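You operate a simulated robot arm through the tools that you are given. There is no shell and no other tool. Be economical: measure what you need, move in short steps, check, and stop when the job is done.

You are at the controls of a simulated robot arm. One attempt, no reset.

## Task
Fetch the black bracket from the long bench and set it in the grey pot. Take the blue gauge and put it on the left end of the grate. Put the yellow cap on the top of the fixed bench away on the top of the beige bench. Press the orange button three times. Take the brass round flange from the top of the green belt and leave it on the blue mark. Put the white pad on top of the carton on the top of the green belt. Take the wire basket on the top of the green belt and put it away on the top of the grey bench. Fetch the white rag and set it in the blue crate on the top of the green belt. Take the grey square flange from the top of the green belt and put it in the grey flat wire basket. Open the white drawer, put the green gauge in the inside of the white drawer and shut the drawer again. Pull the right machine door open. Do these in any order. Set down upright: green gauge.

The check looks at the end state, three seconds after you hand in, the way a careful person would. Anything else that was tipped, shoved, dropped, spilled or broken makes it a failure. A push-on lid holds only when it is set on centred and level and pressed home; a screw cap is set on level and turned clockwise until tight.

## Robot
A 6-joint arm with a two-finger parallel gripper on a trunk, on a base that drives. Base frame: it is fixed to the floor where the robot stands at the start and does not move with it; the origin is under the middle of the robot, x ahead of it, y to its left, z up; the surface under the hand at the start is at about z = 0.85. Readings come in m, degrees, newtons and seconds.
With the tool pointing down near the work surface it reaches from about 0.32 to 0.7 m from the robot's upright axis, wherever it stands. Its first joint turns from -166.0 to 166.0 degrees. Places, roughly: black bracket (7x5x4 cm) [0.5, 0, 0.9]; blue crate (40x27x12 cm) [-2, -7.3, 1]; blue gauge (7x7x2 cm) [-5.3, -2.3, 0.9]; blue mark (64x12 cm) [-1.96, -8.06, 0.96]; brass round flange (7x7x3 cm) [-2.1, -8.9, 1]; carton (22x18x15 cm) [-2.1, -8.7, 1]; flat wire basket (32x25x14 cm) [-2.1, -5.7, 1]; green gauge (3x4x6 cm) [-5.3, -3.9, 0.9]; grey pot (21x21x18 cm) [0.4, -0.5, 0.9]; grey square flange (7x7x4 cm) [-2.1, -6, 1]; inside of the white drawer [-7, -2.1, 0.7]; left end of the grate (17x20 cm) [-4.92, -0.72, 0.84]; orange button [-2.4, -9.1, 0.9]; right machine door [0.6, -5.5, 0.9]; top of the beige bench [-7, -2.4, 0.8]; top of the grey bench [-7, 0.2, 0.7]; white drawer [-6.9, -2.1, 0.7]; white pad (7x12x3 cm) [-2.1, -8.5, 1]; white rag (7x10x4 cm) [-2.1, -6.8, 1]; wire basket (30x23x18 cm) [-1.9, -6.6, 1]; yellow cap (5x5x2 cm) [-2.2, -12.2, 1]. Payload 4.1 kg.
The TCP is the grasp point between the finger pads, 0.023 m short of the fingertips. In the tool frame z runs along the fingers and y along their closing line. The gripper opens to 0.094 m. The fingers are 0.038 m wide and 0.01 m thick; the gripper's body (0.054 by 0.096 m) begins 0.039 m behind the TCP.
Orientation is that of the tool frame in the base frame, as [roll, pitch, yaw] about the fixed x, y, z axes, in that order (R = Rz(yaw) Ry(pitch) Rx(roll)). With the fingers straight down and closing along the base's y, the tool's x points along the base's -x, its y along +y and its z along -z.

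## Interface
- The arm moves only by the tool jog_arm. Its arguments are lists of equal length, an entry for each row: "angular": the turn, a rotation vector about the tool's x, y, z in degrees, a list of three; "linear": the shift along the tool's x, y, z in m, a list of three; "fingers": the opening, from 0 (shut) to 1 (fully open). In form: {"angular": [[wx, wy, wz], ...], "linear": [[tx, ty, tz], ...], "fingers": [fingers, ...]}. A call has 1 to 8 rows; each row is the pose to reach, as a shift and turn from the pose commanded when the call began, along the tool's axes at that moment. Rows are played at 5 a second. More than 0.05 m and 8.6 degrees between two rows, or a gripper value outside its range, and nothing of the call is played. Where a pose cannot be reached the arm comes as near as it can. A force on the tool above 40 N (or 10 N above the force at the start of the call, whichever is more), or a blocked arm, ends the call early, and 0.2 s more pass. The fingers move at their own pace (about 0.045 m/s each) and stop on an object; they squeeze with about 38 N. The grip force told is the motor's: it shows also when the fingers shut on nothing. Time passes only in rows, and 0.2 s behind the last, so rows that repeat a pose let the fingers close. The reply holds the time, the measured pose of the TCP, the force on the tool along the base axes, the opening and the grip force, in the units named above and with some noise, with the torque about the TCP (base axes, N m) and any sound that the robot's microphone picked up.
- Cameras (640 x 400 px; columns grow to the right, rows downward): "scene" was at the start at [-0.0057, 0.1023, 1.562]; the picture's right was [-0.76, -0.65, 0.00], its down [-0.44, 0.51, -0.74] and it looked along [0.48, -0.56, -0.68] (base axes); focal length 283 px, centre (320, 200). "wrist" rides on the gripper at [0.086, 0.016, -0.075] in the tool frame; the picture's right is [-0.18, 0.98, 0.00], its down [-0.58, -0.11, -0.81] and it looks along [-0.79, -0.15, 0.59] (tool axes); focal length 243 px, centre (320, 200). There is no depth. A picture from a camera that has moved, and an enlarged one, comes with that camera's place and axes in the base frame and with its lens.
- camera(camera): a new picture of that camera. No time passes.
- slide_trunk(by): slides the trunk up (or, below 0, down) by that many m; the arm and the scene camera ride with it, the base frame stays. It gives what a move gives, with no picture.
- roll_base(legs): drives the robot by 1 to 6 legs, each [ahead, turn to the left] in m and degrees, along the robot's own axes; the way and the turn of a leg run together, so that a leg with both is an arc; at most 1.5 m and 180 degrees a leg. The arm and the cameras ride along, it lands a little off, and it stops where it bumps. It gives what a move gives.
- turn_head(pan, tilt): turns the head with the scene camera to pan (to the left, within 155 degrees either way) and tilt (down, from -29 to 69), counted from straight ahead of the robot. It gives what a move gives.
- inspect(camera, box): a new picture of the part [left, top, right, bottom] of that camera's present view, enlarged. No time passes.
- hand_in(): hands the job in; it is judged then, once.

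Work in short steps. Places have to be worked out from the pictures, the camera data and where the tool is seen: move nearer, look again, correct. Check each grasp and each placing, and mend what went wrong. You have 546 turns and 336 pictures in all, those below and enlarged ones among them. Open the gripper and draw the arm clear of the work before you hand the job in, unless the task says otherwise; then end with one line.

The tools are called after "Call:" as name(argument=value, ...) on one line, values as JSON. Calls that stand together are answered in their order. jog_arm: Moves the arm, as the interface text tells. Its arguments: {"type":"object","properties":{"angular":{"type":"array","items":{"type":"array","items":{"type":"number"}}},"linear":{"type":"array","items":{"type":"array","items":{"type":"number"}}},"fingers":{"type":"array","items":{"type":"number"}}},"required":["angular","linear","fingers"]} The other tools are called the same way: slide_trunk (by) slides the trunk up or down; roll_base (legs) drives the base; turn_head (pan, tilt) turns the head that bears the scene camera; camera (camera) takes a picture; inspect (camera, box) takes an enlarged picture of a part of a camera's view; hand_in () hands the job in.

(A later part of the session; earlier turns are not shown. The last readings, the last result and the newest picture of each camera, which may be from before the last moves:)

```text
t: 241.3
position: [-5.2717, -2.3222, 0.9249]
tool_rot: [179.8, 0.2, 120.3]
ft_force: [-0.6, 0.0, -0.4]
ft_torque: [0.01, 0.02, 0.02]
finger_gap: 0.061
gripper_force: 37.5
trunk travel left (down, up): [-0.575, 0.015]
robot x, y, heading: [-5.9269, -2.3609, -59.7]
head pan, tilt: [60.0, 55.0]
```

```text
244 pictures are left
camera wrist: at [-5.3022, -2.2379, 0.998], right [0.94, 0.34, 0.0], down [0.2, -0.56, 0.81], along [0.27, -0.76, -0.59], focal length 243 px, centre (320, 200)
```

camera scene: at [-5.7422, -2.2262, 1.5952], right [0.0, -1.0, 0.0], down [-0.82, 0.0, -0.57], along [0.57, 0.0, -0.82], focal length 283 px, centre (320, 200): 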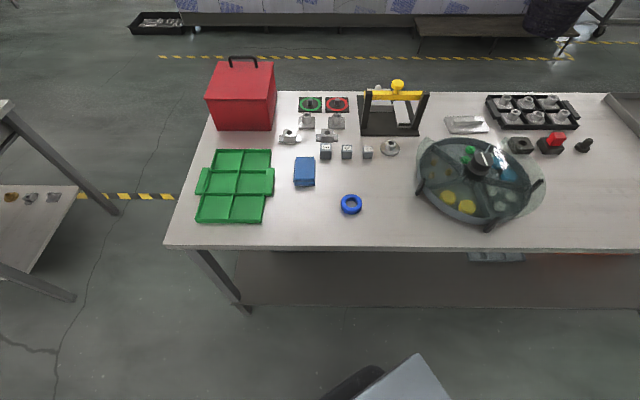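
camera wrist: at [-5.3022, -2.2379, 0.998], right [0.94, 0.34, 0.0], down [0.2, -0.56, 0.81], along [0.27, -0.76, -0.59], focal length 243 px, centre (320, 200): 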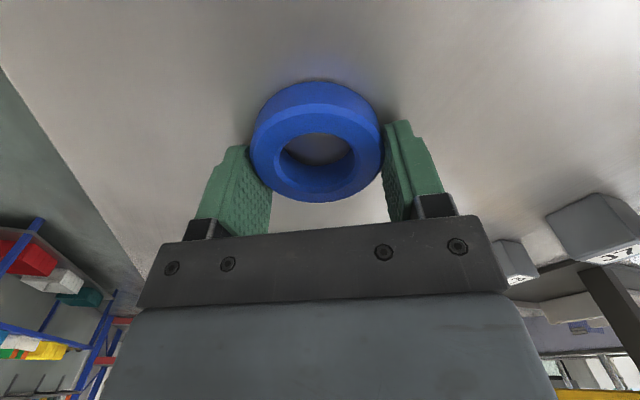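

The grip is on a chord (0.061) with the ring about 1.3 cm toward the camera side. I'll re-open, shift tool +x 1.4 cm, and close again.

Call:
jog_arm(angular=[[0, 0, 0], [0, 0, 0], [0, 0, 0], [0, 0, 0], [0, 0, 0], [0, 0, 0], [0, 0, 0]], linear=[[0, 0, 0], [0, 0, 0], [0.007, 0, 0], [0.014, 0, 0], [0.014, 0, 0], [0.014, 0, 0], [0.014, 0, 0]], fingers=[1, 1, 1, 1, 0, 0, 0])

Call:
camera(camera="wrist")

```text
t: 242.9
position: [-5.2785, -2.3096, 0.9247]
tool_rot: [179.8, 0.4, 120.4]
ft_force: [-0.8, 0.0, -0.1]
ft_torque: [-0.01, 0.05, 0.03]
finger_gap: 0.0612
gripper_force: 37.9
trunk travel left (down, up): [-0.575, 0.015]
robot x, y, heading: [-5.9261, -2.3633, -59.7]
head pan, tilt: [60.0, 55.0]
```

```text
243 pictures are left
camera wrist: at [-5.3095, -2.2255, 0.999], right [0.94, 0.34, 0.0], down [0.2, -0.55, 0.81], along [0.28, -0.76, -0.59], focal length 243 px, centre (320, 200)
```

wrist: 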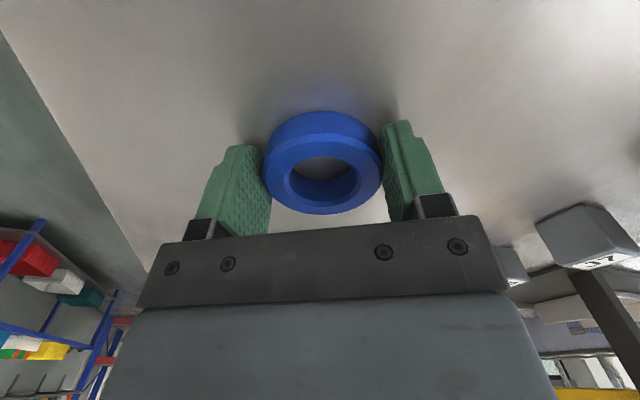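

The ring is simply 6.1 cm wide there, and now it's centred. Lifting.

Call:
jog_arm(angular=[[0, 0, 0], [0, 0, 0], [0, 0, 0], [0, 0, 0], [0, 0, 0]], linear=[[0, 0, -0.03], [0, 0, -0.08], [0, 0, -0.13], [0, 0, -0.18], [0, 0, -0.23]], fingers=[0, 0, 0, 0, 0])

Call:
camera(camera="wrist")

```text
t: 244.1
position: [-5.2802, -2.3092, 1.1536]
tool_rot: [179.9, 0.3, 120.4]
ft_force: [0.3, 0.3, -2.7]
ft_torque: [0.03, 0.05, -0.01]
finger_gap: 0.061
gripper_force: 37.9
trunk travel left (down, up): [-0.575, 0.015]
robot x, y, heading: [-5.9244, -2.3598, -59.7]
head pan, tilt: [60.0, 55.0]
```

```text
242 pictures are left
camera wrist: at [-5.3104, -2.225, 1.228], right [0.94, 0.34, 0.0], down [0.2, -0.55, 0.81], along [0.27, -0.76, -0.59], focal length 243 px, centre (320, 200)
```

wrist: 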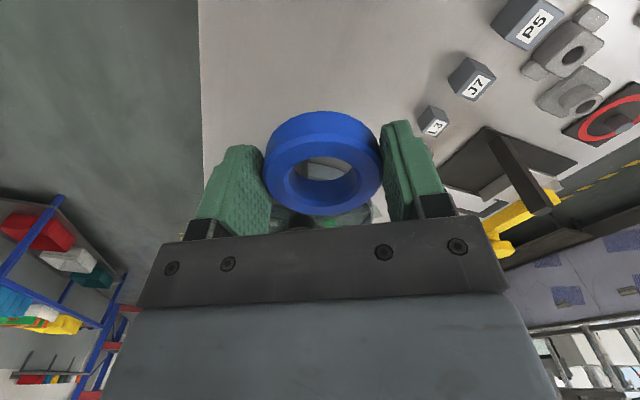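

Held. I'll bring the arm in front of the robot at a higher level.

Call:
jog_arm(angular=[[0, 0, 0], [0, 0, 0], [0, 0, 0], [0, 0, 0], [0, 0, 0], [0, 0, 0], [0, 0, 0]], linear=[[-0.013, -0.043, -0.02], [-0.026, -0.087, -0.04], [-0.039, -0.131, -0.05], [-0.052, -0.175, -0.05], [-0.065, -0.219, -0.05], [-0.078, -0.263, -0.05], [-0.091, -0.307, -0.05]], fingers=[0, 0, 0, 0, 0, 0, 0])

Call:
jog_arm(angular=[[0, 0, 0], [0, 0, 0], [0, 0, 0], [0, 0, 0], [0, 0, 0], [0, 0, 0]], linear=[[-0.013, -0.046, 0], [-0.026, -0.092, 0], [-0.039, -0.138, 0], [-0.052, -0.184, 0], [-0.065, -0.23, 0], [-0.078, -0.275, 0]], fingers=[0, 0, 0, 0, 0, 0])

```text
t: 245.7
position: [-5.5, -2.5422, 1.2038]
tool_rot: [179.9, 0.2, 120.4]
ft_force: [-0.1, -0.1, -2.1]
ft_torque: [-0.02, 0.02, 0.04]
finger_gap: 0.0607
gripper_force: 38.2
trunk travel left (down, up): [-0.575, 0.015]
robot x, y, heading: [-5.9281, -2.3609, -60.0]
head pan, tilt: [60.0, 55.0]
```

```text
t: 247.1
position: [-5.6984, -2.7511, 1.2044]
tool_rot: [179.8, 0.3, 120.3]
ft_force: [-0.3, -0.3, -2.0]
ft_torque: [0.04, 0.01, 0.03]
finger_gap: 0.0609
gripper_force: 38.3
trunk travel left (down, up): [-0.575, 0.015]
robot x, y, heading: [-5.9275, -2.3624, -59.7]
head pan, tilt: [60.0, 55.0]
```

Now drive back up the aisle and into the gap beside table A's left end.

Call:
roll_base(legs=[[-0.14, 0], [0, 150], [0.88, 0], [0, -90], [1.0, 0], [0, 90]])

Call:
turn_head(pan=0, tilt=45)

Call:
camera(camera="scene")

Call:
camera(camera="wrist")

```text
t: 271.3
position: [-4.9785, -0.9166, 1.2043]
tool_rot: [179.9, 0.3, -91.9]
ft_force: [0.1, 0.5, -2.0]
ft_torque: [-0.03, 0.03, -0.01]
finger_gap: 0.0608
gripper_force: 37.7
trunk travel left (down, up): [-0.575, 0.015]
robot x, y, heading: [-4.9877, -1.3669, 88.0]
head pan, tilt: [60.0, 55.0]
```

```text
t: 272.6
position: [-4.9763, -0.9168, 1.2035]
tool_rot: [179.8, 0.2, -91.8]
ft_force: [-0.6, -0.5, -3.3]
ft_torque: [-0.05, -0.01, -0.01]
finger_gap: 0.0602
gripper_force: 38.3
trunk travel left (down, up): [-0.575, 0.015]
robot x, y, heading: [-4.9903, -1.3678, 87.9]
head pan, tilt: [0.0, 45.0]
```

```text
241 pictures are left
camera scene: at [-5.1548, -1.3414, 1.6086], right [1.0, -0.03, 0.0], down [-0.02, -0.71, -0.71], along [0.02, 0.71, -0.71], focal length 283 px, centre (320, 200)
```

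scene: 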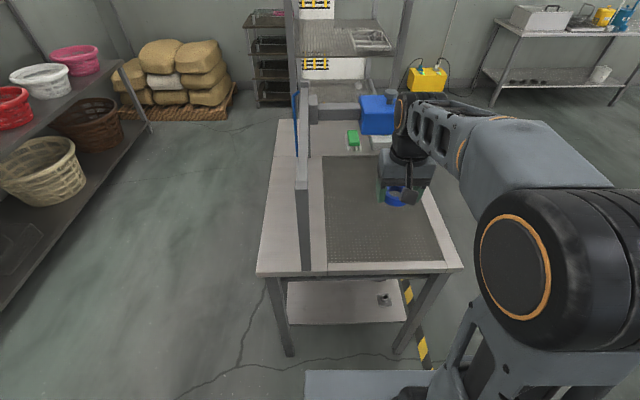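

```text
240 pictures are left
camera wrist: at [-4.9965, -1.0016, 1.2779], right [-0.98, 0.21, 0.0], down [0.13, 0.57, 0.81], along [0.17, 0.79, -0.59], focal length 243 px, centre (320, 200)
```

wrist: 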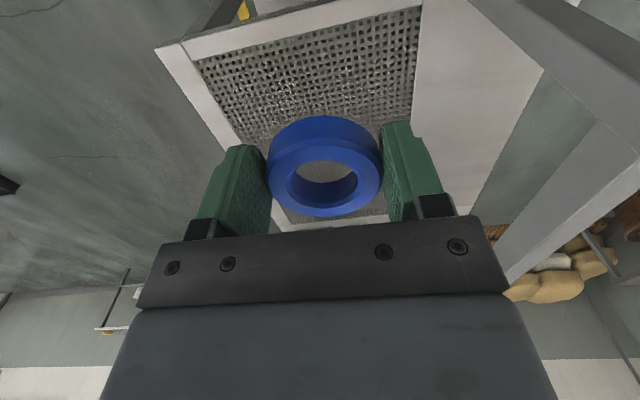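

The grate spans x −5.12…−4.75, y −0.86…−0.28. I'll move over the left-end target (−4.93, −0.72) and descend partway.

Call:
jog_arm(angular=[[0, 0, 0], [0, 0, 0], [0, 0, 0], [0, 0, 0], [0, 0, 0], [0, 0, 0], [0, 0, 0]], linear=[[-0.04, -0.009, 0.02], [-0.08, -0.018, 0.04], [-0.12, -0.027, 0.06], [-0.16, -0.036, 0.08], [-0.198, -0.044, 0.11], [-0.198, -0.044, 0.16], [-0.198, -0.044, 0.21]], fingers=[0, 0, 0, 0, 0, 0, 0])

Call:
camera(camera="wrist")

Call:
camera(camera="scene")

```text
t: 274.2
position: [-4.9275, -0.719, 0.9945]
tool_rot: [179.9, 0.3, -91.8]
ft_force: [0.4, -0.3, -2.4]
ft_torque: [-0.03, 0.0, -0.01]
finger_gap: 0.0608
gripper_force: 37.9
trunk travel left (down, up): [-0.575, 0.015]
robot x, y, heading: [-4.9912, -1.3648, 87.9]
head pan, tilt: [0.0, 45.0]
```

```text
239 pictures are left
camera wrist: at [-4.9465, -0.8042, 1.0693], right [-0.98, 0.21, 0.0], down [0.13, 0.57, 0.81], along [0.17, 0.79, -0.59], focal length 243 px, centre (320, 200)
```

wrist: 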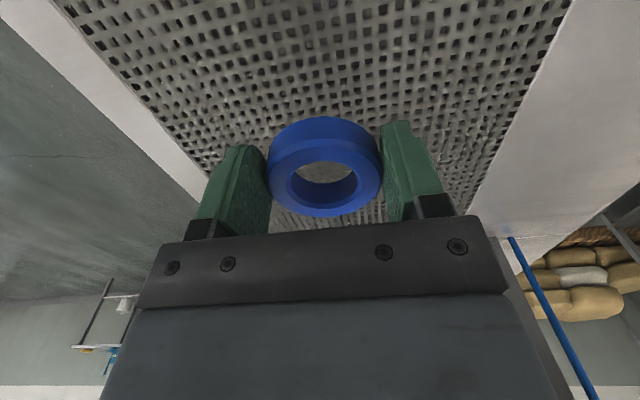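

```text
238 pictures are left
camera scene: at [-5.1547, -1.3409, 1.6086], right [1.0, -0.03, 0.0], down [-0.02, -0.71, -0.71], along [0.02, 0.71, -0.71], focal length 283 px, centre (320, 200)
```

scene: 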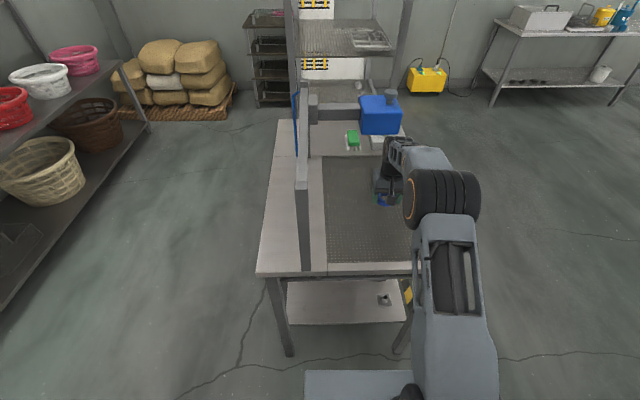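

Over the grate. I'll lower in small steps until contact.

Call:
jog_arm(angular=[[0, 0, 0], [0, 0, 0], [0, 0, 0], [0, 0, 0], [0, 0, 0]], linear=[[0, 0, 0.04], [0, 0, 0.08], [0, 0, 0.1], [0, 0, 0.112], [0, 0, 0.12]], fingers=[0, 0, 0, 0, 0])

Call:
camera(camera="wrist")

```text
t: 275.4
position: [-4.9277, -0.7188, 0.8752]
tool_rot: [179.7, 0.3, -91.8]
ft_force: [0.3, -0.8, -3.2]
ft_torque: [-0.01, 0.01, -0.02]
finger_gap: 0.0606
gripper_force: 37.5
trunk travel left (down, up): [-0.575, 0.015]
robot x, y, heading: [-4.9852, -1.3675, 88.1]
head pan, tilt: [0.0, 45.0]
```

```text
237 pictures are left
camera wrist: at [-4.9468, -0.8035, 0.9492], right [-0.98, 0.21, 0.0], down [0.13, 0.57, 0.81], along [0.17, 0.79, -0.59], focal length 243 px, centre (320, 200)
```

wrist: 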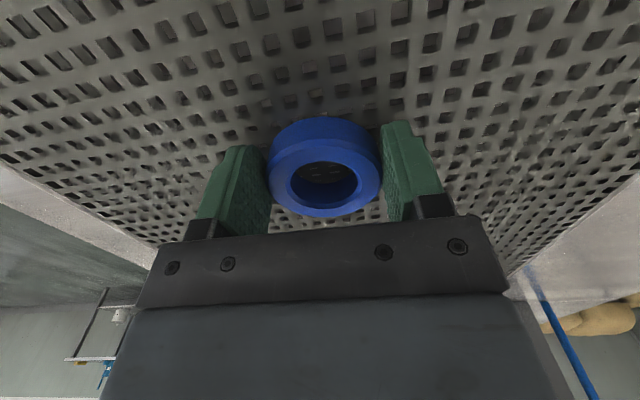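

Call:
jog_arm(angular=[[0, 0, 0], [0, 0, 0], [0, 0, 0]], linear=[[0, 0, 0.004], [0, 0, 0.008], [0, 0, 0.011]], fingers=[0, 0, 0])

```text
t: 276.2
position: [-4.9268, -0.7159, 0.8736]
tool_rot: [180.0, 1.1, -91.8]
ft_force: [-0.9, -0.4, 16.0]
ft_torque: [-0.39, -0.11, 0.02]
finger_gap: 0.0607
gripper_force: 37.8
trunk travel left (down, up): [-0.575, 0.015]
robot x, y, heading: [-4.9894, -1.3672, 88.2]
head pan, tilt: [0.0, 45.0]
stopped in row 3: the force on the tool passed its limit at 43 N (the readings are from after the stop); the commanded pose is now the measured one
```

Contact. I'll open slowly and rise.

Call:
jog_arm(angular=[[0, 0, 0], [0, 0, 0], [0, 0, 0], [0, 0, 0]], linear=[[0, 0, -0.002], [0, 0, -0.002], [0, 0, -0.002], [0, 0, -0.002]], fingers=[0.75, 1, 1, 1])

Call:
jog_arm(angular=[[0, 0, 0], [0, 0, 0], [0, 0, 0], [0, 0, 0], [0, 0, 0], [0, 0, 0], [0, 0, 0]], linear=[[0, 0, -0.03], [0, 0, -0.07], [0, 0, -0.12], [0, 0, -0.17], [0, 0, -0.22], [0, 0, -0.27], [0, 0, -0.32]], fingers=[1, 1, 1, 1, 1, 1, 1])

Call:
camera(camera="wrist")

Call:
camera(camera="scene")

```text
t: 277.2
position: [-4.9275, -0.7154, 0.8729]
tool_rot: [179.8, 0.8, -91.8]
ft_force: [-0.3, 0.1, -0.1]
ft_torque: [0.01, 0.02, 0.02]
finger_gap: 0.094
gripper_force: 0.0
trunk travel left (down, up): [-0.575, 0.015]
robot x, y, heading: [-4.9863, -1.3692, 88.1]
head pan, tilt: [0.0, 45.0]
```

```text
t: 278.8
position: [-4.9272, -0.7209, 1.1929]
tool_rot: [179.8, 0.8, -91.7]
ft_force: [0.1, -0.6, 0.5]
ft_torque: [0.01, 0.0, -0.01]
finger_gap: 0.0941
gripper_force: 0.1
trunk travel left (down, up): [-0.575, 0.015]
robot x, y, heading: [-4.9867, -1.3671, 88.1]
head pan, tilt: [0.0, 45.0]
```

```text
236 pictures are left
camera wrist: at [-4.9466, -0.8075, 1.2668], right [-0.98, 0.21, 0.01], down [0.13, 0.57, 0.81], along [0.17, 0.8, -0.58], focal length 243 px, centre (320, 200)
```

wrist: 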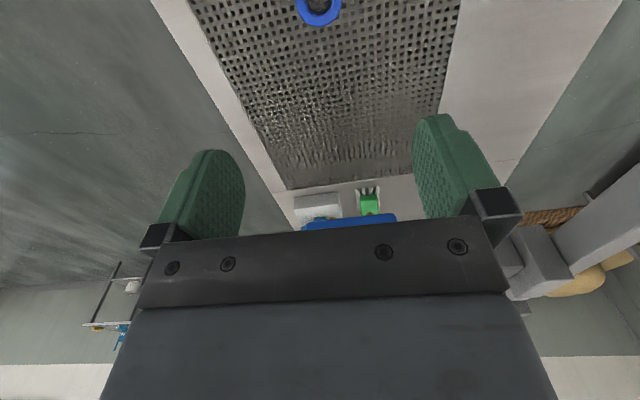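

```text
235 pictures are left
camera scene: at [-5.1548, -1.3417, 1.6085], right [1.0, -0.03, 0.0], down [-0.02, -0.71, -0.71], along [0.02, 0.71, -0.71], focal length 283 px, centre (320, 200)
```

scene: 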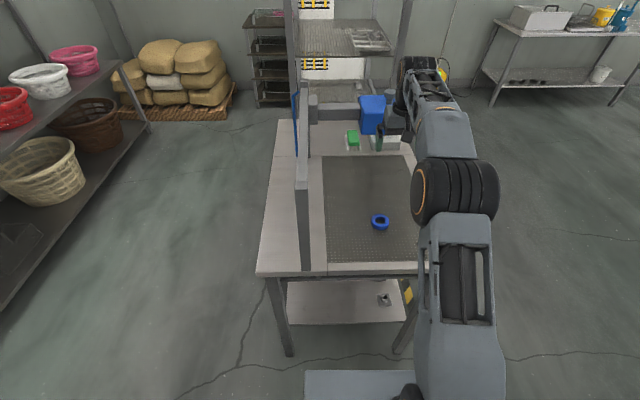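

The ring rests flat on the grate's left end at about (−4.925, −0.71). I'll retract the arm and drive to the main aisle toward the belt.

Call:
jog_arm(angular=[[0, 0, 0], [0, 0, 0], [0, 0, 0], [0, 0, 0], [0, 0, 0]], linear=[[0.045, 0, 0], [0.09, 0, 0], [0.135, 0.015, 0], [0.18, 0.03, 0], [0.22, 0.045, 0]], fingers=[1, 1, 1, 1, 1])

Call:
roll_base(legs=[[0, -88], [1.5, 0], [0, -90]])

Call:
turn_head(pan=0, tilt=12)

Call:
camera(camera="scene")

```text
t: 280.0
position: [-4.9775, -0.9375, 1.1907]
tool_rot: [180.0, 0.9, -91.8]
ft_force: [0.0, 0.2, 0.1]
ft_torque: [0.03, -0.02, 0.0]
finger_gap: 0.0942
gripper_force: 0.0
trunk travel left (down, up): [-0.575, 0.015]
robot x, y, heading: [-4.992, -1.3668, 88.0]
head pan, tilt: [0.0, 45.0]
```

```text
t: 295.1
position: [-3.4895, -1.8407, 1.1909]
tool_rot: [179.8, 0.8, 86.9]
ft_force: [-0.8, 0.5, 0.5]
ft_torque: [-0.03, 0.01, -0.02]
finger_gap: 0.0938
gripper_force: 0.0
trunk travel left (down, up): [-0.575, 0.015]
robot x, y, heading: [-3.4651, -1.4135, -93.1]
head pan, tilt: [0.0, 45.0]
```

```text
t: 296.1
position: [-3.4893, -1.8405, 1.1892]
tool_rot: [179.8, 0.8, 86.9]
ft_force: [-0.3, 0.4, 0.0]
ft_torque: [-0.01, 0.02, -0.01]
finger_gap: 0.0939
gripper_force: 0.0
trunk travel left (down, up): [-0.575, 0.015]
robot x, y, heading: [-3.4663, -1.4137, -93.3]
head pan, tilt: [0.0, 12.0]
```

```text
234 pictures are left
camera scene: at [-3.3042, -1.4534, 1.6602], right [-1.0, 0.06, 0.0], down [0.01, 0.21, -0.98], along [-0.05, -0.98, -0.21], focal length 283 px, centre (320, 200)
```

scene: 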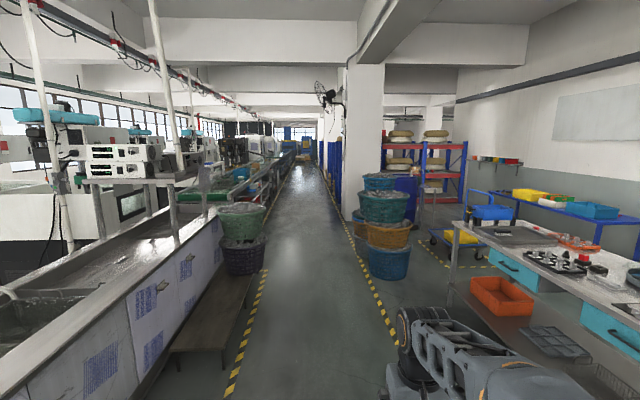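

The aisle is clear. I'll straighten and drive south along x≈−3.45 to y≈−5.6.

Call:
roll_base(legs=[[0, 3.3], [1.5, 0], [1.5, 0], [1.2, 0]])

Call:
turn_head(pan=30, tilt=20)

Call:
camera(camera="scene")

Call:
turn_head(pan=85, tilt=25)

Call:
camera(camera="scene")

```text
t: 316.8
position: [-3.5045, -6.068, 1.1894]
tool_rot: [179.9, 0.8, 88.9]
ft_force: [-0.5, 0.3, 0.2]
ft_torque: [0.01, 0.02, 0.0]
finger_gap: 0.0939
gripper_force: 0.0
trunk travel left (down, up): [-0.575, 0.015]
robot x, y, heading: [-3.4963, -5.6388, -91.1]
head pan, tilt: [0.0, 12.0]
```

```text
t: 317.7
position: [-3.504, -6.0698, 1.1899]
tool_rot: [179.8, 0.8, 89.0]
ft_force: [0.0, -0.5, -0.2]
ft_torque: [-0.01, 0.0, -0.01]
finger_gap: 0.094
gripper_force: 0.0
trunk travel left (down, up): [-0.575, 0.015]
robot x, y, heading: [-3.4984, -5.636, -91.4]
head pan, tilt: [30.0, 20.0]
```

```text
233 pictures are left
camera scene: at [-3.2856, -5.6637, 1.6473], right [-0.88, -0.48, 0.0], down [-0.16, 0.3, -0.94], along [0.45, -0.82, -0.34], focal length 283 px, centre (320, 200)
```

scene: 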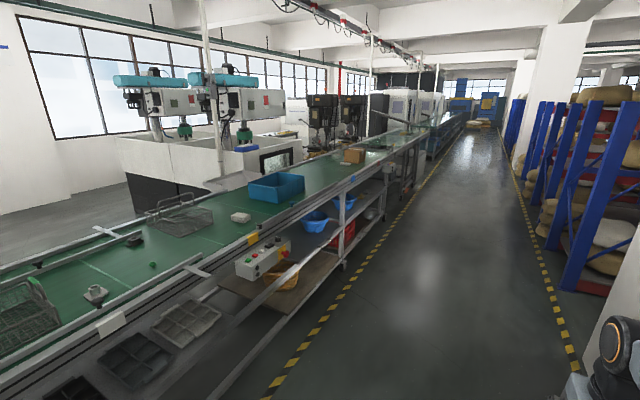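

```text
t: 319.0
position: [-3.5047, -6.0691, 1.1894]
tool_rot: [179.9, 0.8, 88.9]
ft_force: [-0.2, 0.0, 0.0]
ft_torque: [-0.02, -0.01, -0.01]
finger_gap: 0.094
gripper_force: 0.0
trunk travel left (down, up): [-0.575, 0.015]
robot x, y, heading: [-3.5001, -5.6357, -91.3]
head pan, tilt: [85.0, 25.0]
```

```text
232 pictures are left
camera scene: at [-3.2388, -5.5921, 1.6392], right [-0.11, -0.99, 0.0], down [-0.42, 0.05, -0.91], along [0.9, -0.1, -0.42], focal length 283 px, centre (320, 200)
```

scene: 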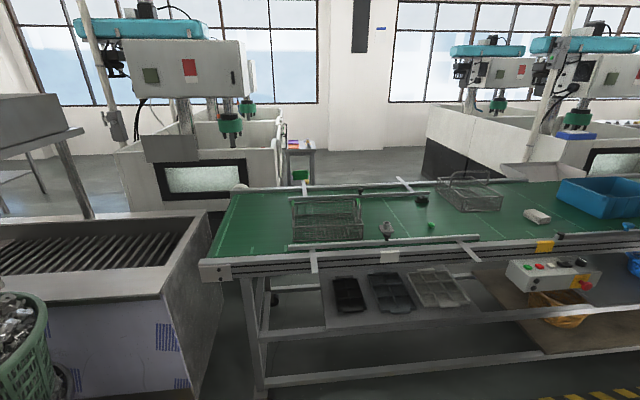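

I'll zoom in on the belt items.

Call:
inspect(camera="scene", box=[270, 160, 640, 300])

```text
1.73 times, centred on (455, 230) of scene
camera zoom: at [-3.2388, -5.5921, 1.6392], right [-0.11, -0.99, 0.0], down [-0.42, 0.05, -0.91], along [0.9, -0.1, -0.42], focal length 489 px, centre (86, 148)
```

zoom: 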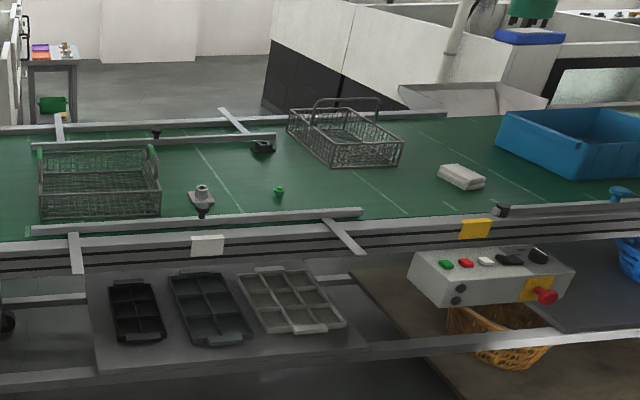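

The square flange sits by the flat basket at the belt's near end. I'll drive up facing the belt at y≈−5.85.

Call:
roll_base(legs=[[0.22, 0], [0, 91.3], [0.74, 0]])

Call:
turn_head(pan=0, tilt=45)

Call:
camera(camera="scene")

Call:
camera(camera="wrist")

```text
t: 328.0
position: [-2.3446, -5.8656, 1.1885]
tool_rot: [179.9, 0.9, 179.3]
ft_force: [0.0, -0.1, 0.1]
ft_torque: [-0.01, 0.0, 0.02]
finger_gap: 0.0938
gripper_force: 0.1
trunk travel left (down, up): [-0.575, 0.015]
robot x, y, heading: [-2.7761, -5.8606, -0.7]
head pan, tilt: [85.0, 25.0]
```

```text
t: 329.6
position: [-2.3445, -5.8649, 1.1896]
tool_rot: [180.0, 0.8, 179.2]
ft_force: [0.1, 0.3, 0.2]
ft_torque: [0.03, -0.01, 0.02]
finger_gap: 0.094
gripper_force: 0.0
trunk travel left (down, up): [-0.575, 0.015]
robot x, y, heading: [-2.7749, -5.859, -0.8]
head pan, tilt: [0.0, 45.0]
```

```text
230 pictures are left
camera scene: at [-2.7521, -5.6969, 1.6086], right [-0.01, -1.0, 0.0], down [-0.71, 0.01, -0.71], along [0.71, -0.01, -0.71], focal length 283 px, centre (320, 200)
```

scene: 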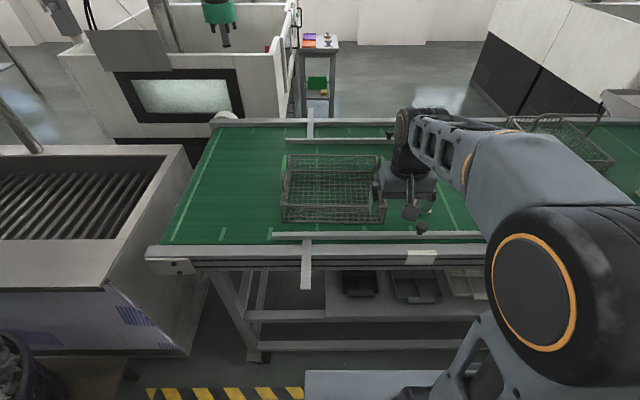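

```text
229 pictures are left
camera wrist: at [-2.4322, -5.8477, 1.2629], right [0.2, 0.98, 0.01], down [0.57, -0.12, 0.81], along [0.8, -0.16, -0.58], focal length 243 px, centre (320, 200)
```

wrist: 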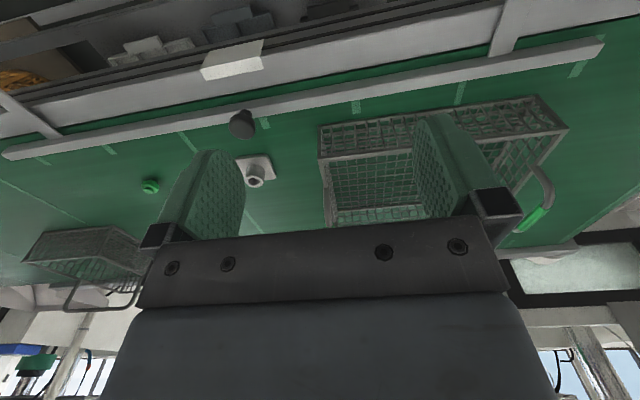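

The flange is near (−2.15, −6.01). I'll move above it for a better look.

Call:
jog_arm(angular=[[0, 0.8, 0], [0, 0.8, 0], [0, 0.8, 0], [0, 0.8, 0], [0, 0.8, 0], [0, 0.8, 0]], linear=[[-0.033, -0.024, 0], [-0.066, -0.048, 0], [-0.1, -0.071, 0], [-0.133, -0.095, 0], [-0.166, -0.119, 0.01], [-0.197, -0.142, 0.02]], fingers=[1, 1, 1, 1, 1, 1])

Call:
camera(camera="wrist")

Call:
camera(camera="scene")

```text
t: 331.0
position: [-2.1474, -6.0116, 1.1719]
tool_rot: [179.8, -0.2, 179.3]
ft_force: [-0.5, 0.5, 0.7]
ft_torque: [0.02, 0.04, -0.02]
finger_gap: 0.0941
gripper_force: 0.1
trunk travel left (down, up): [-0.575, 0.015]
robot x, y, heading: [-2.774, -5.8636, -0.7]
head pan, tilt: [0.0, 45.0]
```

```text
228 pictures are left
camera wrist: at [-2.2346, -5.9924, 1.2464], right [0.2, 0.98, 0.0], down [0.58, -0.12, 0.81], along [0.79, -0.16, -0.59], focal length 243 px, centre (320, 200)
```

wrist: 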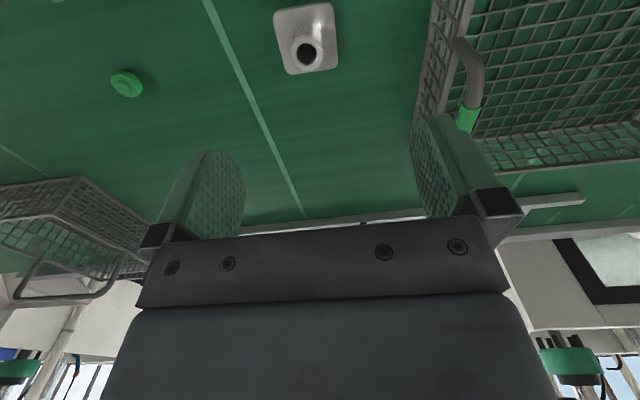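

```text
227 pictures are left
camera scene: at [-2.751, -5.6975, 1.6086], right [-0.01, -1.0, 0.0], down [-0.71, 0.01, -0.71], along [0.71, -0.01, -0.71], focal length 283 px, centre (320, 200)
```

scene: 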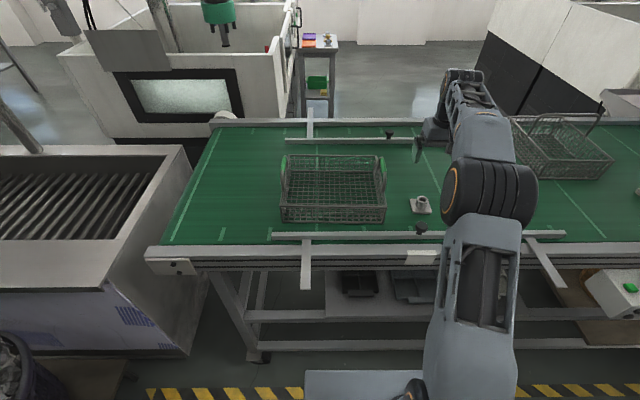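

Triangulated, the flange's plate is centred at (−2.137, −6.025) with the belt at z≈0.96. I'll enlarge it to see the hub.

Call:
inspect(camera="wrist", box=[240, 0, 370, 81])

Call:
inspect(camera="scene", box=[260, 140, 460, 265])

```text
4.92 times, centred on (305, 40) of wrist
camera zoom: at [-2.2346, -5.9924, 1.2464], right [0.2, 0.98, 0.0], down [0.58, -0.12, 0.81], along [0.79, -0.16, -0.59], focal length 1194 px, centre (394, 985)
```

zoom: 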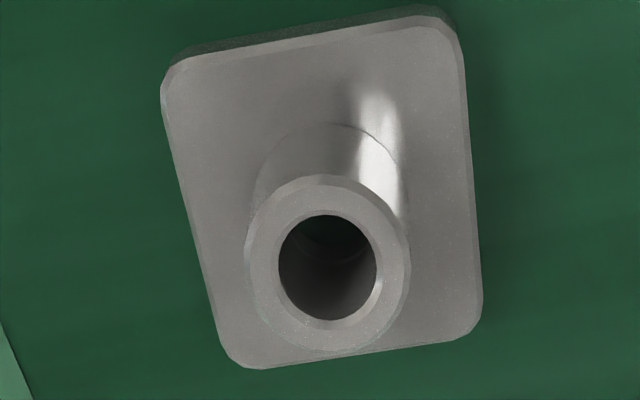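

```text
3.20 times, centred on (360, 202) of scene
camera zoom: at [-2.751, -5.6975, 1.6086], right [-0.01, -1.0, 0.0], down [-0.71, 0.01, -0.71], along [0.71, -0.01, -0.71], focal length 905 px, centre (192, 192)
```

zoom: 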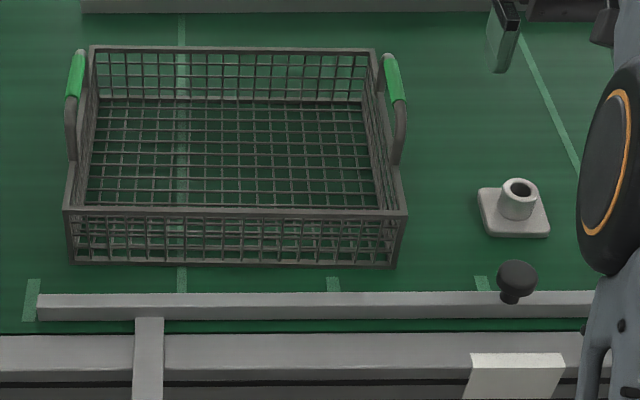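

The hub is a 3 cm cylinder at (−2.137, −6.0245). I'll descend and grip it.

Call:
jog_arm(angular=[[0, 0, 0], [0, 0, 0], [0, 0, 0], [0, 0, 0], [0, 0, 0]], linear=[[-0.01, -0.013, 0.04], [-0.01, -0.013, 0.08], [-0.01, -0.013, 0.12], [-0.01, -0.013, 0.155], [-0.01, -0.013, 0.168]], fingers=[1, 1, 0.7, 0.7, 0.7])

Call:
camera(camera="wrist")

```text
t: 332.2
position: [-2.1387, -6.0228, 1.0031]
tool_rot: [-180.0, 0.0, 179.3]
ft_force: [-0.3, -0.7, 0.2]
ft_torque: [-0.05, -0.03, 0.01]
finger_gap: 0.0659
gripper_force: 0.1
trunk travel left (down, up): [-0.575, 0.015]
robot x, y, heading: [-2.7782, -5.8599, -0.7]
head pan, tilt: [0.0, 45.0]
```

```text
224 pictures are left
camera wrist: at [-2.2253, -6.0047, 1.0772], right [0.2, 0.98, 0.0], down [0.58, -0.12, 0.81], along [0.79, -0.16, -0.59], focal length 243 px, centre (320, 200)
```

wrist: 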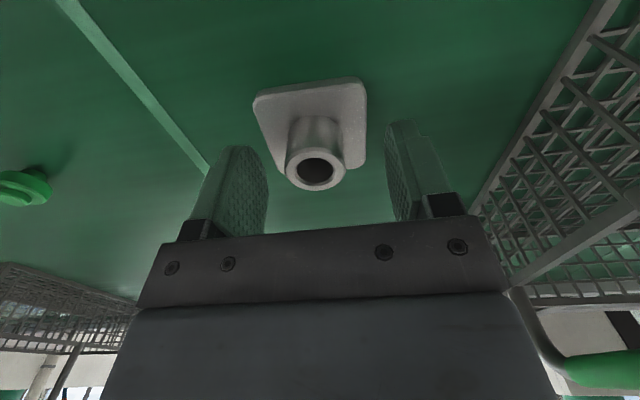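

Hub is centred between fingers. Close and lift.

Call:
jog_arm(angular=[[0, 0, 0], [0, 0, 0], [0, 0, 0], [0, 0, 0]], linear=[[0.004, 0, 0], [0.004, 0, 0], [0.004, 0, 0], [0.004, 0, 0]], fingers=[0.7, 0, 0, 0])

Call:
jog_arm(angular=[[0, 0, 0], [0, 0, 0], [0, 0, 0], [0, 0, 0], [0, 0, 0]], linear=[[0, 0, -0.04], [0, 0, -0.09], [0, 0, -0.13], [0, 0, -0.17], [0, 0, -0.21]], fingers=[0, 0, 0, 0, 0])

Call:
camera(camera="wrist")

```text
t: 333.2
position: [-2.1415, -6.0232, 1.0036]
tool_rot: [179.9, 0.1, 179.2]
ft_force: [0.4, -1.7, 1.6]
ft_torque: [-0.01, -0.06, -0.09]
finger_gap: 0.0327
gripper_force: 38.2
trunk travel left (down, up): [-0.575, 0.015]
robot x, y, heading: [-2.7754, -5.8631, -0.8]
head pan, tilt: [0.0, 45.0]
```

```text
t: 334.4
position: [-2.1434, -6.0233, 1.2152]
tool_rot: [179.9, 0.1, 179.3]
ft_force: [0.0, 0.7, -1.5]
ft_torque: [0.06, 0.0, 0.01]
finger_gap: 0.0326
gripper_force: 38.1
trunk travel left (down, up): [-0.575, 0.015]
robot x, y, heading: [-2.7744, -5.8615, -0.5]
head pan, tilt: [0.0, 45.0]
```

```text
223 pictures are left
camera wrist: at [-2.2294, -6.0063, 1.2886], right [0.2, 0.98, 0.0], down [0.58, -0.12, 0.81], along [0.79, -0.16, -0.59], focal length 243 px, centre (320, 200)
```

wrist: 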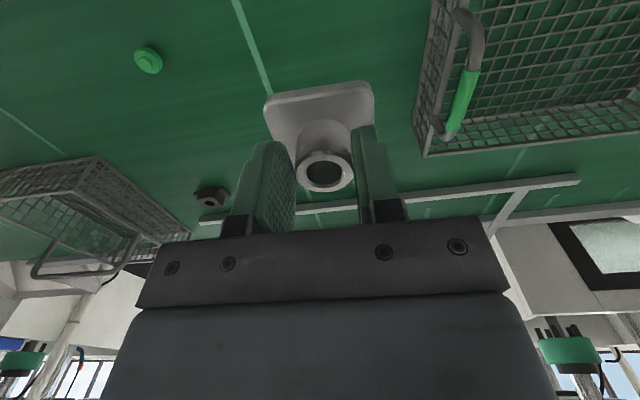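

Held. The basket interior centre is at (−2.13, −5.745). I'll move over it, biased 4 cm to the far side for camera clearance.

Call:
jog_arm(angular=[[0, 0, 0], [0, 0, 0], [0, 0, 0], [0, 0, 0], [0, 0, 0], [0, 0, 0]], linear=[[-0.008, 0.046, 0], [-0.016, 0.093, 0], [-0.025, 0.14, 0], [-0.033, 0.186, 0], [-0.042, 0.232, 0], [-0.05, 0.278, 0]], fingers=[0, 0, 0, 0, 0, 0])

Call:
camera(camera="wrist")

Call:
camera(camera="scene")

```text
t: 335.8
position: [-2.1169, -5.7578, 1.2049]
tool_rot: [179.9, 0.0, 179.2]
ft_force: [-0.7, -0.1, -0.4]
ft_torque: [0.03, 0.02, -0.02]
finger_gap: 0.033
gripper_force: 38.1
out of reach, approached as far as the arm can: row 4, 5, 6
trunk travel left (down, up): [-0.575, 0.015]
robot x, y, heading: [-2.7786, -5.8662, -0.9]
head pan, tilt: [0.0, 45.0]
```

```text
222 pictures are left
camera wrist: at [-2.2028, -5.7399, 1.2793], right [0.2, 0.98, 0.0], down [0.58, -0.12, 0.81], along [0.79, -0.16, -0.59], focal length 243 px, centre (320, 200)
```

wrist: 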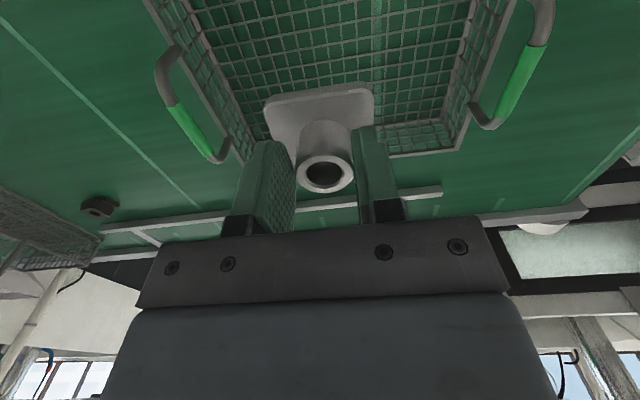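

```text
221 pictures are left
camera scene: at [-2.7516, -5.6971, 1.6085], right [-0.01, -1.0, 0.0], down [-0.71, 0.01, -0.71], along [0.71, -0.01, -0.71], focal length 283 px, centre (320, 200)
```

scene: 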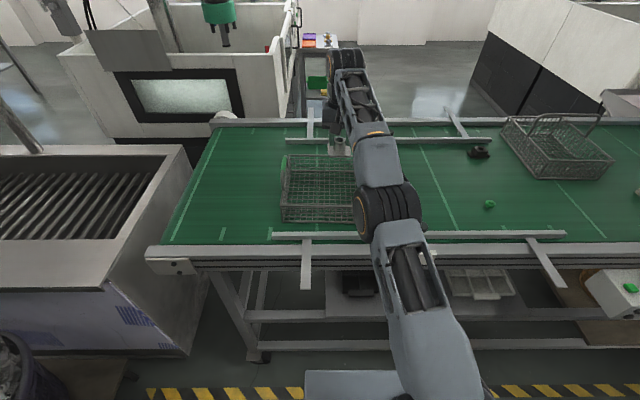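

Aligned with the basket. I'll descend inside while shifting slightly forward.

Call:
jog_arm(angular=[[0, 0, 0], [0, 0, 0], [0, 0, 0], [0, 0, 0], [0, 0, 0]], linear=[[0, 0.006, 0.04], [-0.013, 0.012, 0.08], [-0.025, 0.012, 0.12], [-0.025, 0.012, 0.15], [-0.025, 0.012, 0.175]], fingers=[0, 0, 0, 0, 0])

Call:
camera(camera="wrist")

Call:
inspect(camera="scene", box=[250, 120, 450, 245])

```text
t: 337.0
position: [-2.0785, -5.7455, 1.0285]
tool_rot: [179.9, -0.1, 179.2]
ft_force: [-0.2, 0.6, -1.6]
ft_torque: [0.02, 0.02, 0.01]
finger_gap: 0.0324
gripper_force: 38.2
out of reach, approached as far as the arm can: row 1, 2, 4, 5
trunk travel left (down, up): [-0.575, 0.015]
robot x, y, heading: [-2.7742, -5.8599, -0.9]
head pan, tilt: [0.0, 45.0]
```

```text
220 pictures are left
camera wrist: at [-2.1655, -5.7277, 1.1042], right [0.2, 0.98, 0.0], down [0.58, -0.12, 0.81], along [0.79, -0.16, -0.59], focal length 243 px, centre (320, 200)
```

wrist: 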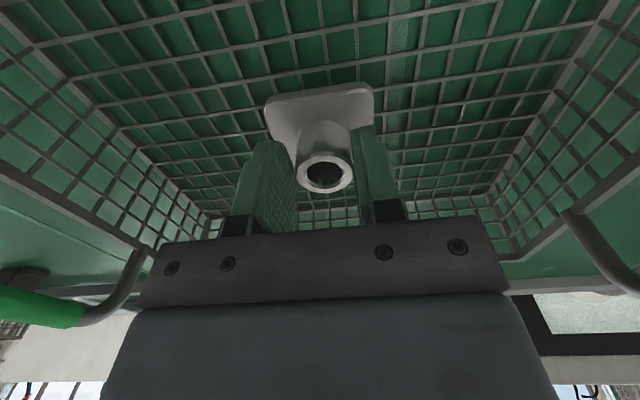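

```text
3.20 times, centred on (350, 182) of scene
camera zoom: at [-2.7517, -5.6969, 1.6086], right [-0.01, -1.0, 0.0], down [-0.71, 0.01, -0.71], along [0.71, -0.01, -0.71], focal length 905 px, centre (224, 256)
```

zoom: 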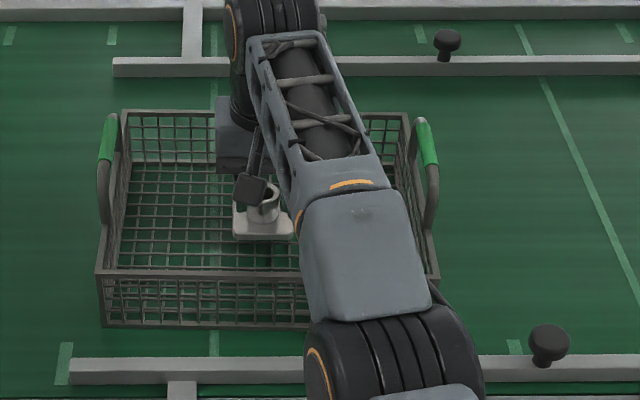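

Inside the basket. I'll lower gently to the mesh floor.

Call:
jog_arm(angular=[[0, 0, 0], [0, 0, 0], [0, 0, 0]], linear=[[0, 0, 0.007], [0, 0, 0.013], [0, 0, 0.019]], fingers=[0, 0, 0])

```text
t: 337.8
position: [-2.0776, -5.7447, 1.0129]
tool_rot: [179.8, -0.1, 179.3]
ft_force: [-0.8, -0.8, -1.6]
ft_torque: [-0.02, 0.02, 0.0]
finger_gap: 0.0325
gripper_force: 38.0
trunk travel left (down, up): [-0.575, 0.015]
robot x, y, heading: [-2.7712, -5.862, -1.0]
head pan, tilt: [0.0, 45.0]
```

Call:
jog_arm(angular=[[0, 0, 0], [0, 0, 0], [0, 0, 0], [0, 0, 0], [0, 0, 0]], linear=[[0, 0, 0.004], [0, 0, 0.007], [0, 0, 0.007], [0, 0, 0.007], [0, 0, 0.007]], fingers=[0, 0, 0.5, 0.7, 0.7])

Call:
jog_arm(angular=[[0, 0, 0], [0, 0, 0], [0, 0, 0], [0, 0, 0], [0, 0, 0]], linear=[[0.002, 0, -0.04], [0.004, 0, -0.08], [0.006, 0, -0.12], [0.008, 0, -0.16], [0.01, 0, -0.19]], fingers=[0.7, 0.7, 0.7, 0.7, 0.7])

Call:
camera(camera="wrist")

```text
t: 339.0
position: [-2.0772, -5.7435, 1.0054]
tool_rot: [179.9, -0.1, 179.3]
ft_force: [-0.2, 0.1, -0.2]
ft_torque: [0.03, -0.02, 0.0]
finger_gap: 0.0662
gripper_force: 0.1
trunk travel left (down, up): [-0.575, 0.015]
robot x, y, heading: [-2.7771, -5.8631, -0.9]
head pan, tilt: [0.0, 45.0]
```

```text
t: 340.2
position: [-2.1105, -5.7489, 1.1852]
tool_rot: [180.0, 0.1, 179.2]
ft_force: [-0.3, -0.7, 0.1]
ft_torque: [0.0, -0.02, 0.03]
finger_gap: 0.0659
gripper_force: 0.1
out of reach, approached as far as the arm can: row 3, 4, 5
trunk travel left (down, up): [-0.575, 0.015]
robot x, y, heading: [-2.7729, -5.8624, -0.8]
head pan, tilt: [0.0, 45.0]
```

```text
218 pictures are left
camera wrist: at [-2.1973, -5.7314, 1.2597], right [0.2, 0.98, 0.0], down [0.58, -0.12, 0.81], along [0.79, -0.16, -0.59], focal length 243 px, centre (320, 200)
```

wrist: 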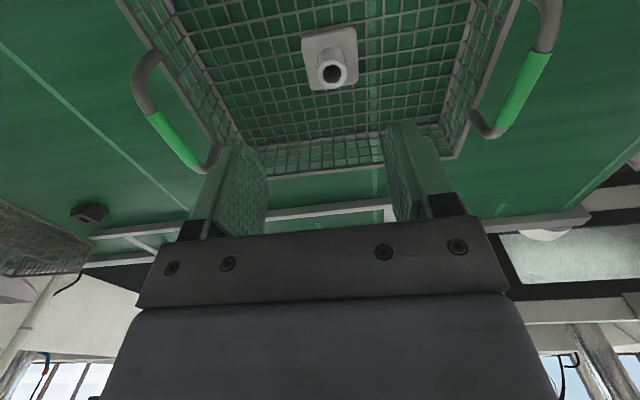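

The flange is in the flat basket. Next the rag and crate: I'll retract the arm and drive along the belt to y≈−7.06.

Call:
jog_arm(angular=[[0, 0, 0], [0, 0, 0], [0, 0, 0], [0, 0, 0], [0, 0, 0]], linear=[[0.04, -0.015, -0.005], [0.085, -0.03, -0.005], [0.13, -0.05, -0.005], [0.175, -0.07, -0.005], [0.215, -0.1, -0.005]], fingers=[1, 1, 1, 1, 1])

Call:
roll_base(legs=[[-0.35, 0], [0, -89.2], [1.2, 0], [0, 90], [0.4, 0]])

Call:
camera(camera="scene")

Call:
camera(camera="wrist")

```text
t: 341.4
position: [-2.1148, -5.7518, 1.1884]
tool_rot: [179.9, 0.0, 179.2]
ft_force: [0.0, 0.6, -0.7]
ft_torque: [0.03, 0.01, 0.02]
finger_gap: 0.0938
gripper_force: 0.0
out of reach, approached as far as the arm can: row 1, 2, 3, 4, 5
trunk travel left (down, up): [-0.575, 0.015]
robot x, y, heading: [-2.7753, -5.8625, -0.7]
head pan, tilt: [0.0, 45.0]
```

```text
t: 359.2
position: [-2.0598, -6.9166, 1.1883]
tool_rot: [179.9, -0.1, -178.0]
ft_force: [0.1, 0.6, -0.7]
ft_torque: [-0.02, 0.05, -0.03]
finger_gap: 0.0939
gripper_force: 0.1
trunk travel left (down, up): [-0.575, 0.015]
robot x, y, heading: [-2.7145, -7.0594, 1.7]
head pan, tilt: [0.0, 45.0]
```

```text
217 pictures are left
camera scene: at [-2.6993, -6.8908, 1.6085], right [0.03, -1.0, 0.0], down [-0.71, -0.02, -0.71], along [0.71, 0.02, -0.71], focal length 283 px, centre (320, 200)
```

scene: 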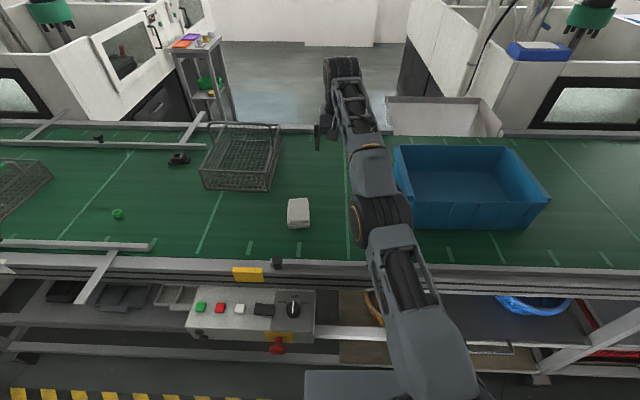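

```text
216 pictures are left
camera wrist: at [-2.1473, -6.902, 1.2629], right [0.15, 0.99, 0.0], down [0.59, -0.09, 0.8], along [0.8, -0.12, -0.59], focal length 243 px, centre (320, 200)
```

wrist: 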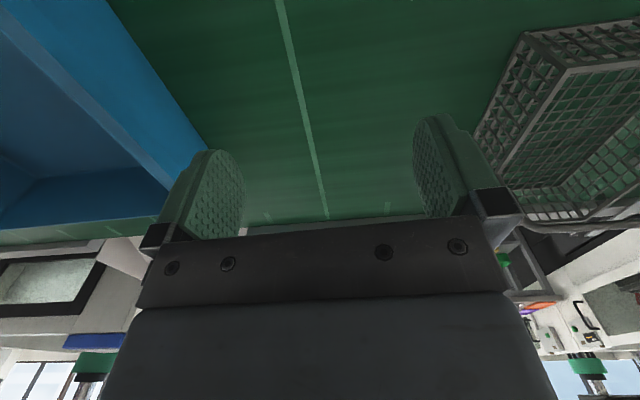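

I'll zoom in on the rag and crate.

Call:
inspect(camera="scene", box=[270, 125, 560, 306])

```text
2.21 times, centred on (415, 216) of scene
camera zoom: at [-2.6993, -6.8908, 1.6085], right [0.03, -1.0, 0.0], down [-0.71, -0.02, -0.71], along [0.71, 0.02, -0.71], focal length 624 px, centre (110, 166)
```

zoom: 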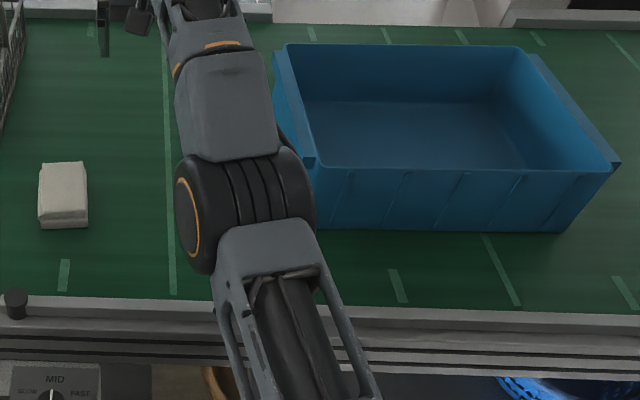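

The rag is at (−2.137, −6.814), 6×9 cm with its long side along x. The crate is centred at (−2.035, −7.30). I'll move above the rag while descending a little.

Call:
jog_arm(angular=[[0, 0, 0], [0, 0, 0], [0, 0, 0], [0, 0, 0]], linear=[[0.018, 0.026, 0.02], [0.036, 0.053, 0.04], [0.055, 0.079, 0.06], [0.073, 0.106, 0.08]], fingers=[1, 1, 1, 1])

Call:
camera(camera="wrist")

```text
t: 360.2
position: [-2.0639, -6.8806, 1.1729]
tool_rot: [179.9, -0.2, -178.1]
ft_force: [0.0, -0.5, 0.2]
ft_torque: [0.02, 0.0, -0.01]
finger_gap: 0.0942
gripper_force: 0.1
out of reach, approached as far as the arm can: row 1, 2, 3, 4
trunk travel left (down, up): [-0.575, 0.015]
robot x, y, heading: [-2.714, -7.0548, 2.1]
head pan, tilt: [0.0, 45.0]
```

```text
214 pictures are left
camera wrist: at [-2.1512, -6.8674, 1.2469], right [0.15, 0.99, 0.0], down [0.59, -0.09, 0.8], along [0.79, -0.12, -0.59], focal length 243 px, centre (320, 200)
```

wrist: 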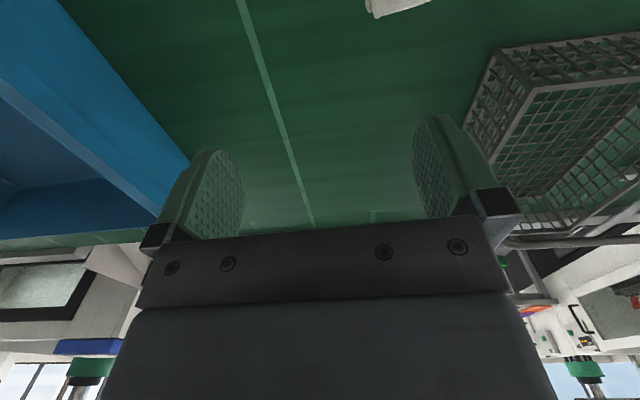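

The arm is near full stretch and barely follows. I'll try going straight down first to bend it out of that.

Call:
jog_arm(angular=[[0, 0, 0], [0, 0, 0], [0, 0, 0], [0, 0, 0]], linear=[[0, 0, 0.02], [0, 0, 0.04], [0, 0, 0.06], [0, 0, 0.08]], fingers=[1, 1, 1, 1])

```text
t: 361.2
position: [-2.0462, -6.8785, 1.1034]
tool_rot: [179.9, 0.0, -178.1]
ft_force: [0.0, 0.0, 0.4]
ft_torque: [-0.03, 0.01, -0.01]
finger_gap: 0.0942
gripper_force: 0.2
out of reach, approached as far as the arm can: row 1, 2, 3, 4
trunk travel left (down, up): [-0.575, 0.015]
robot x, y, heading: [-2.7131, -7.0556, 1.8]
head pan, tilt: [0.0, 45.0]
```

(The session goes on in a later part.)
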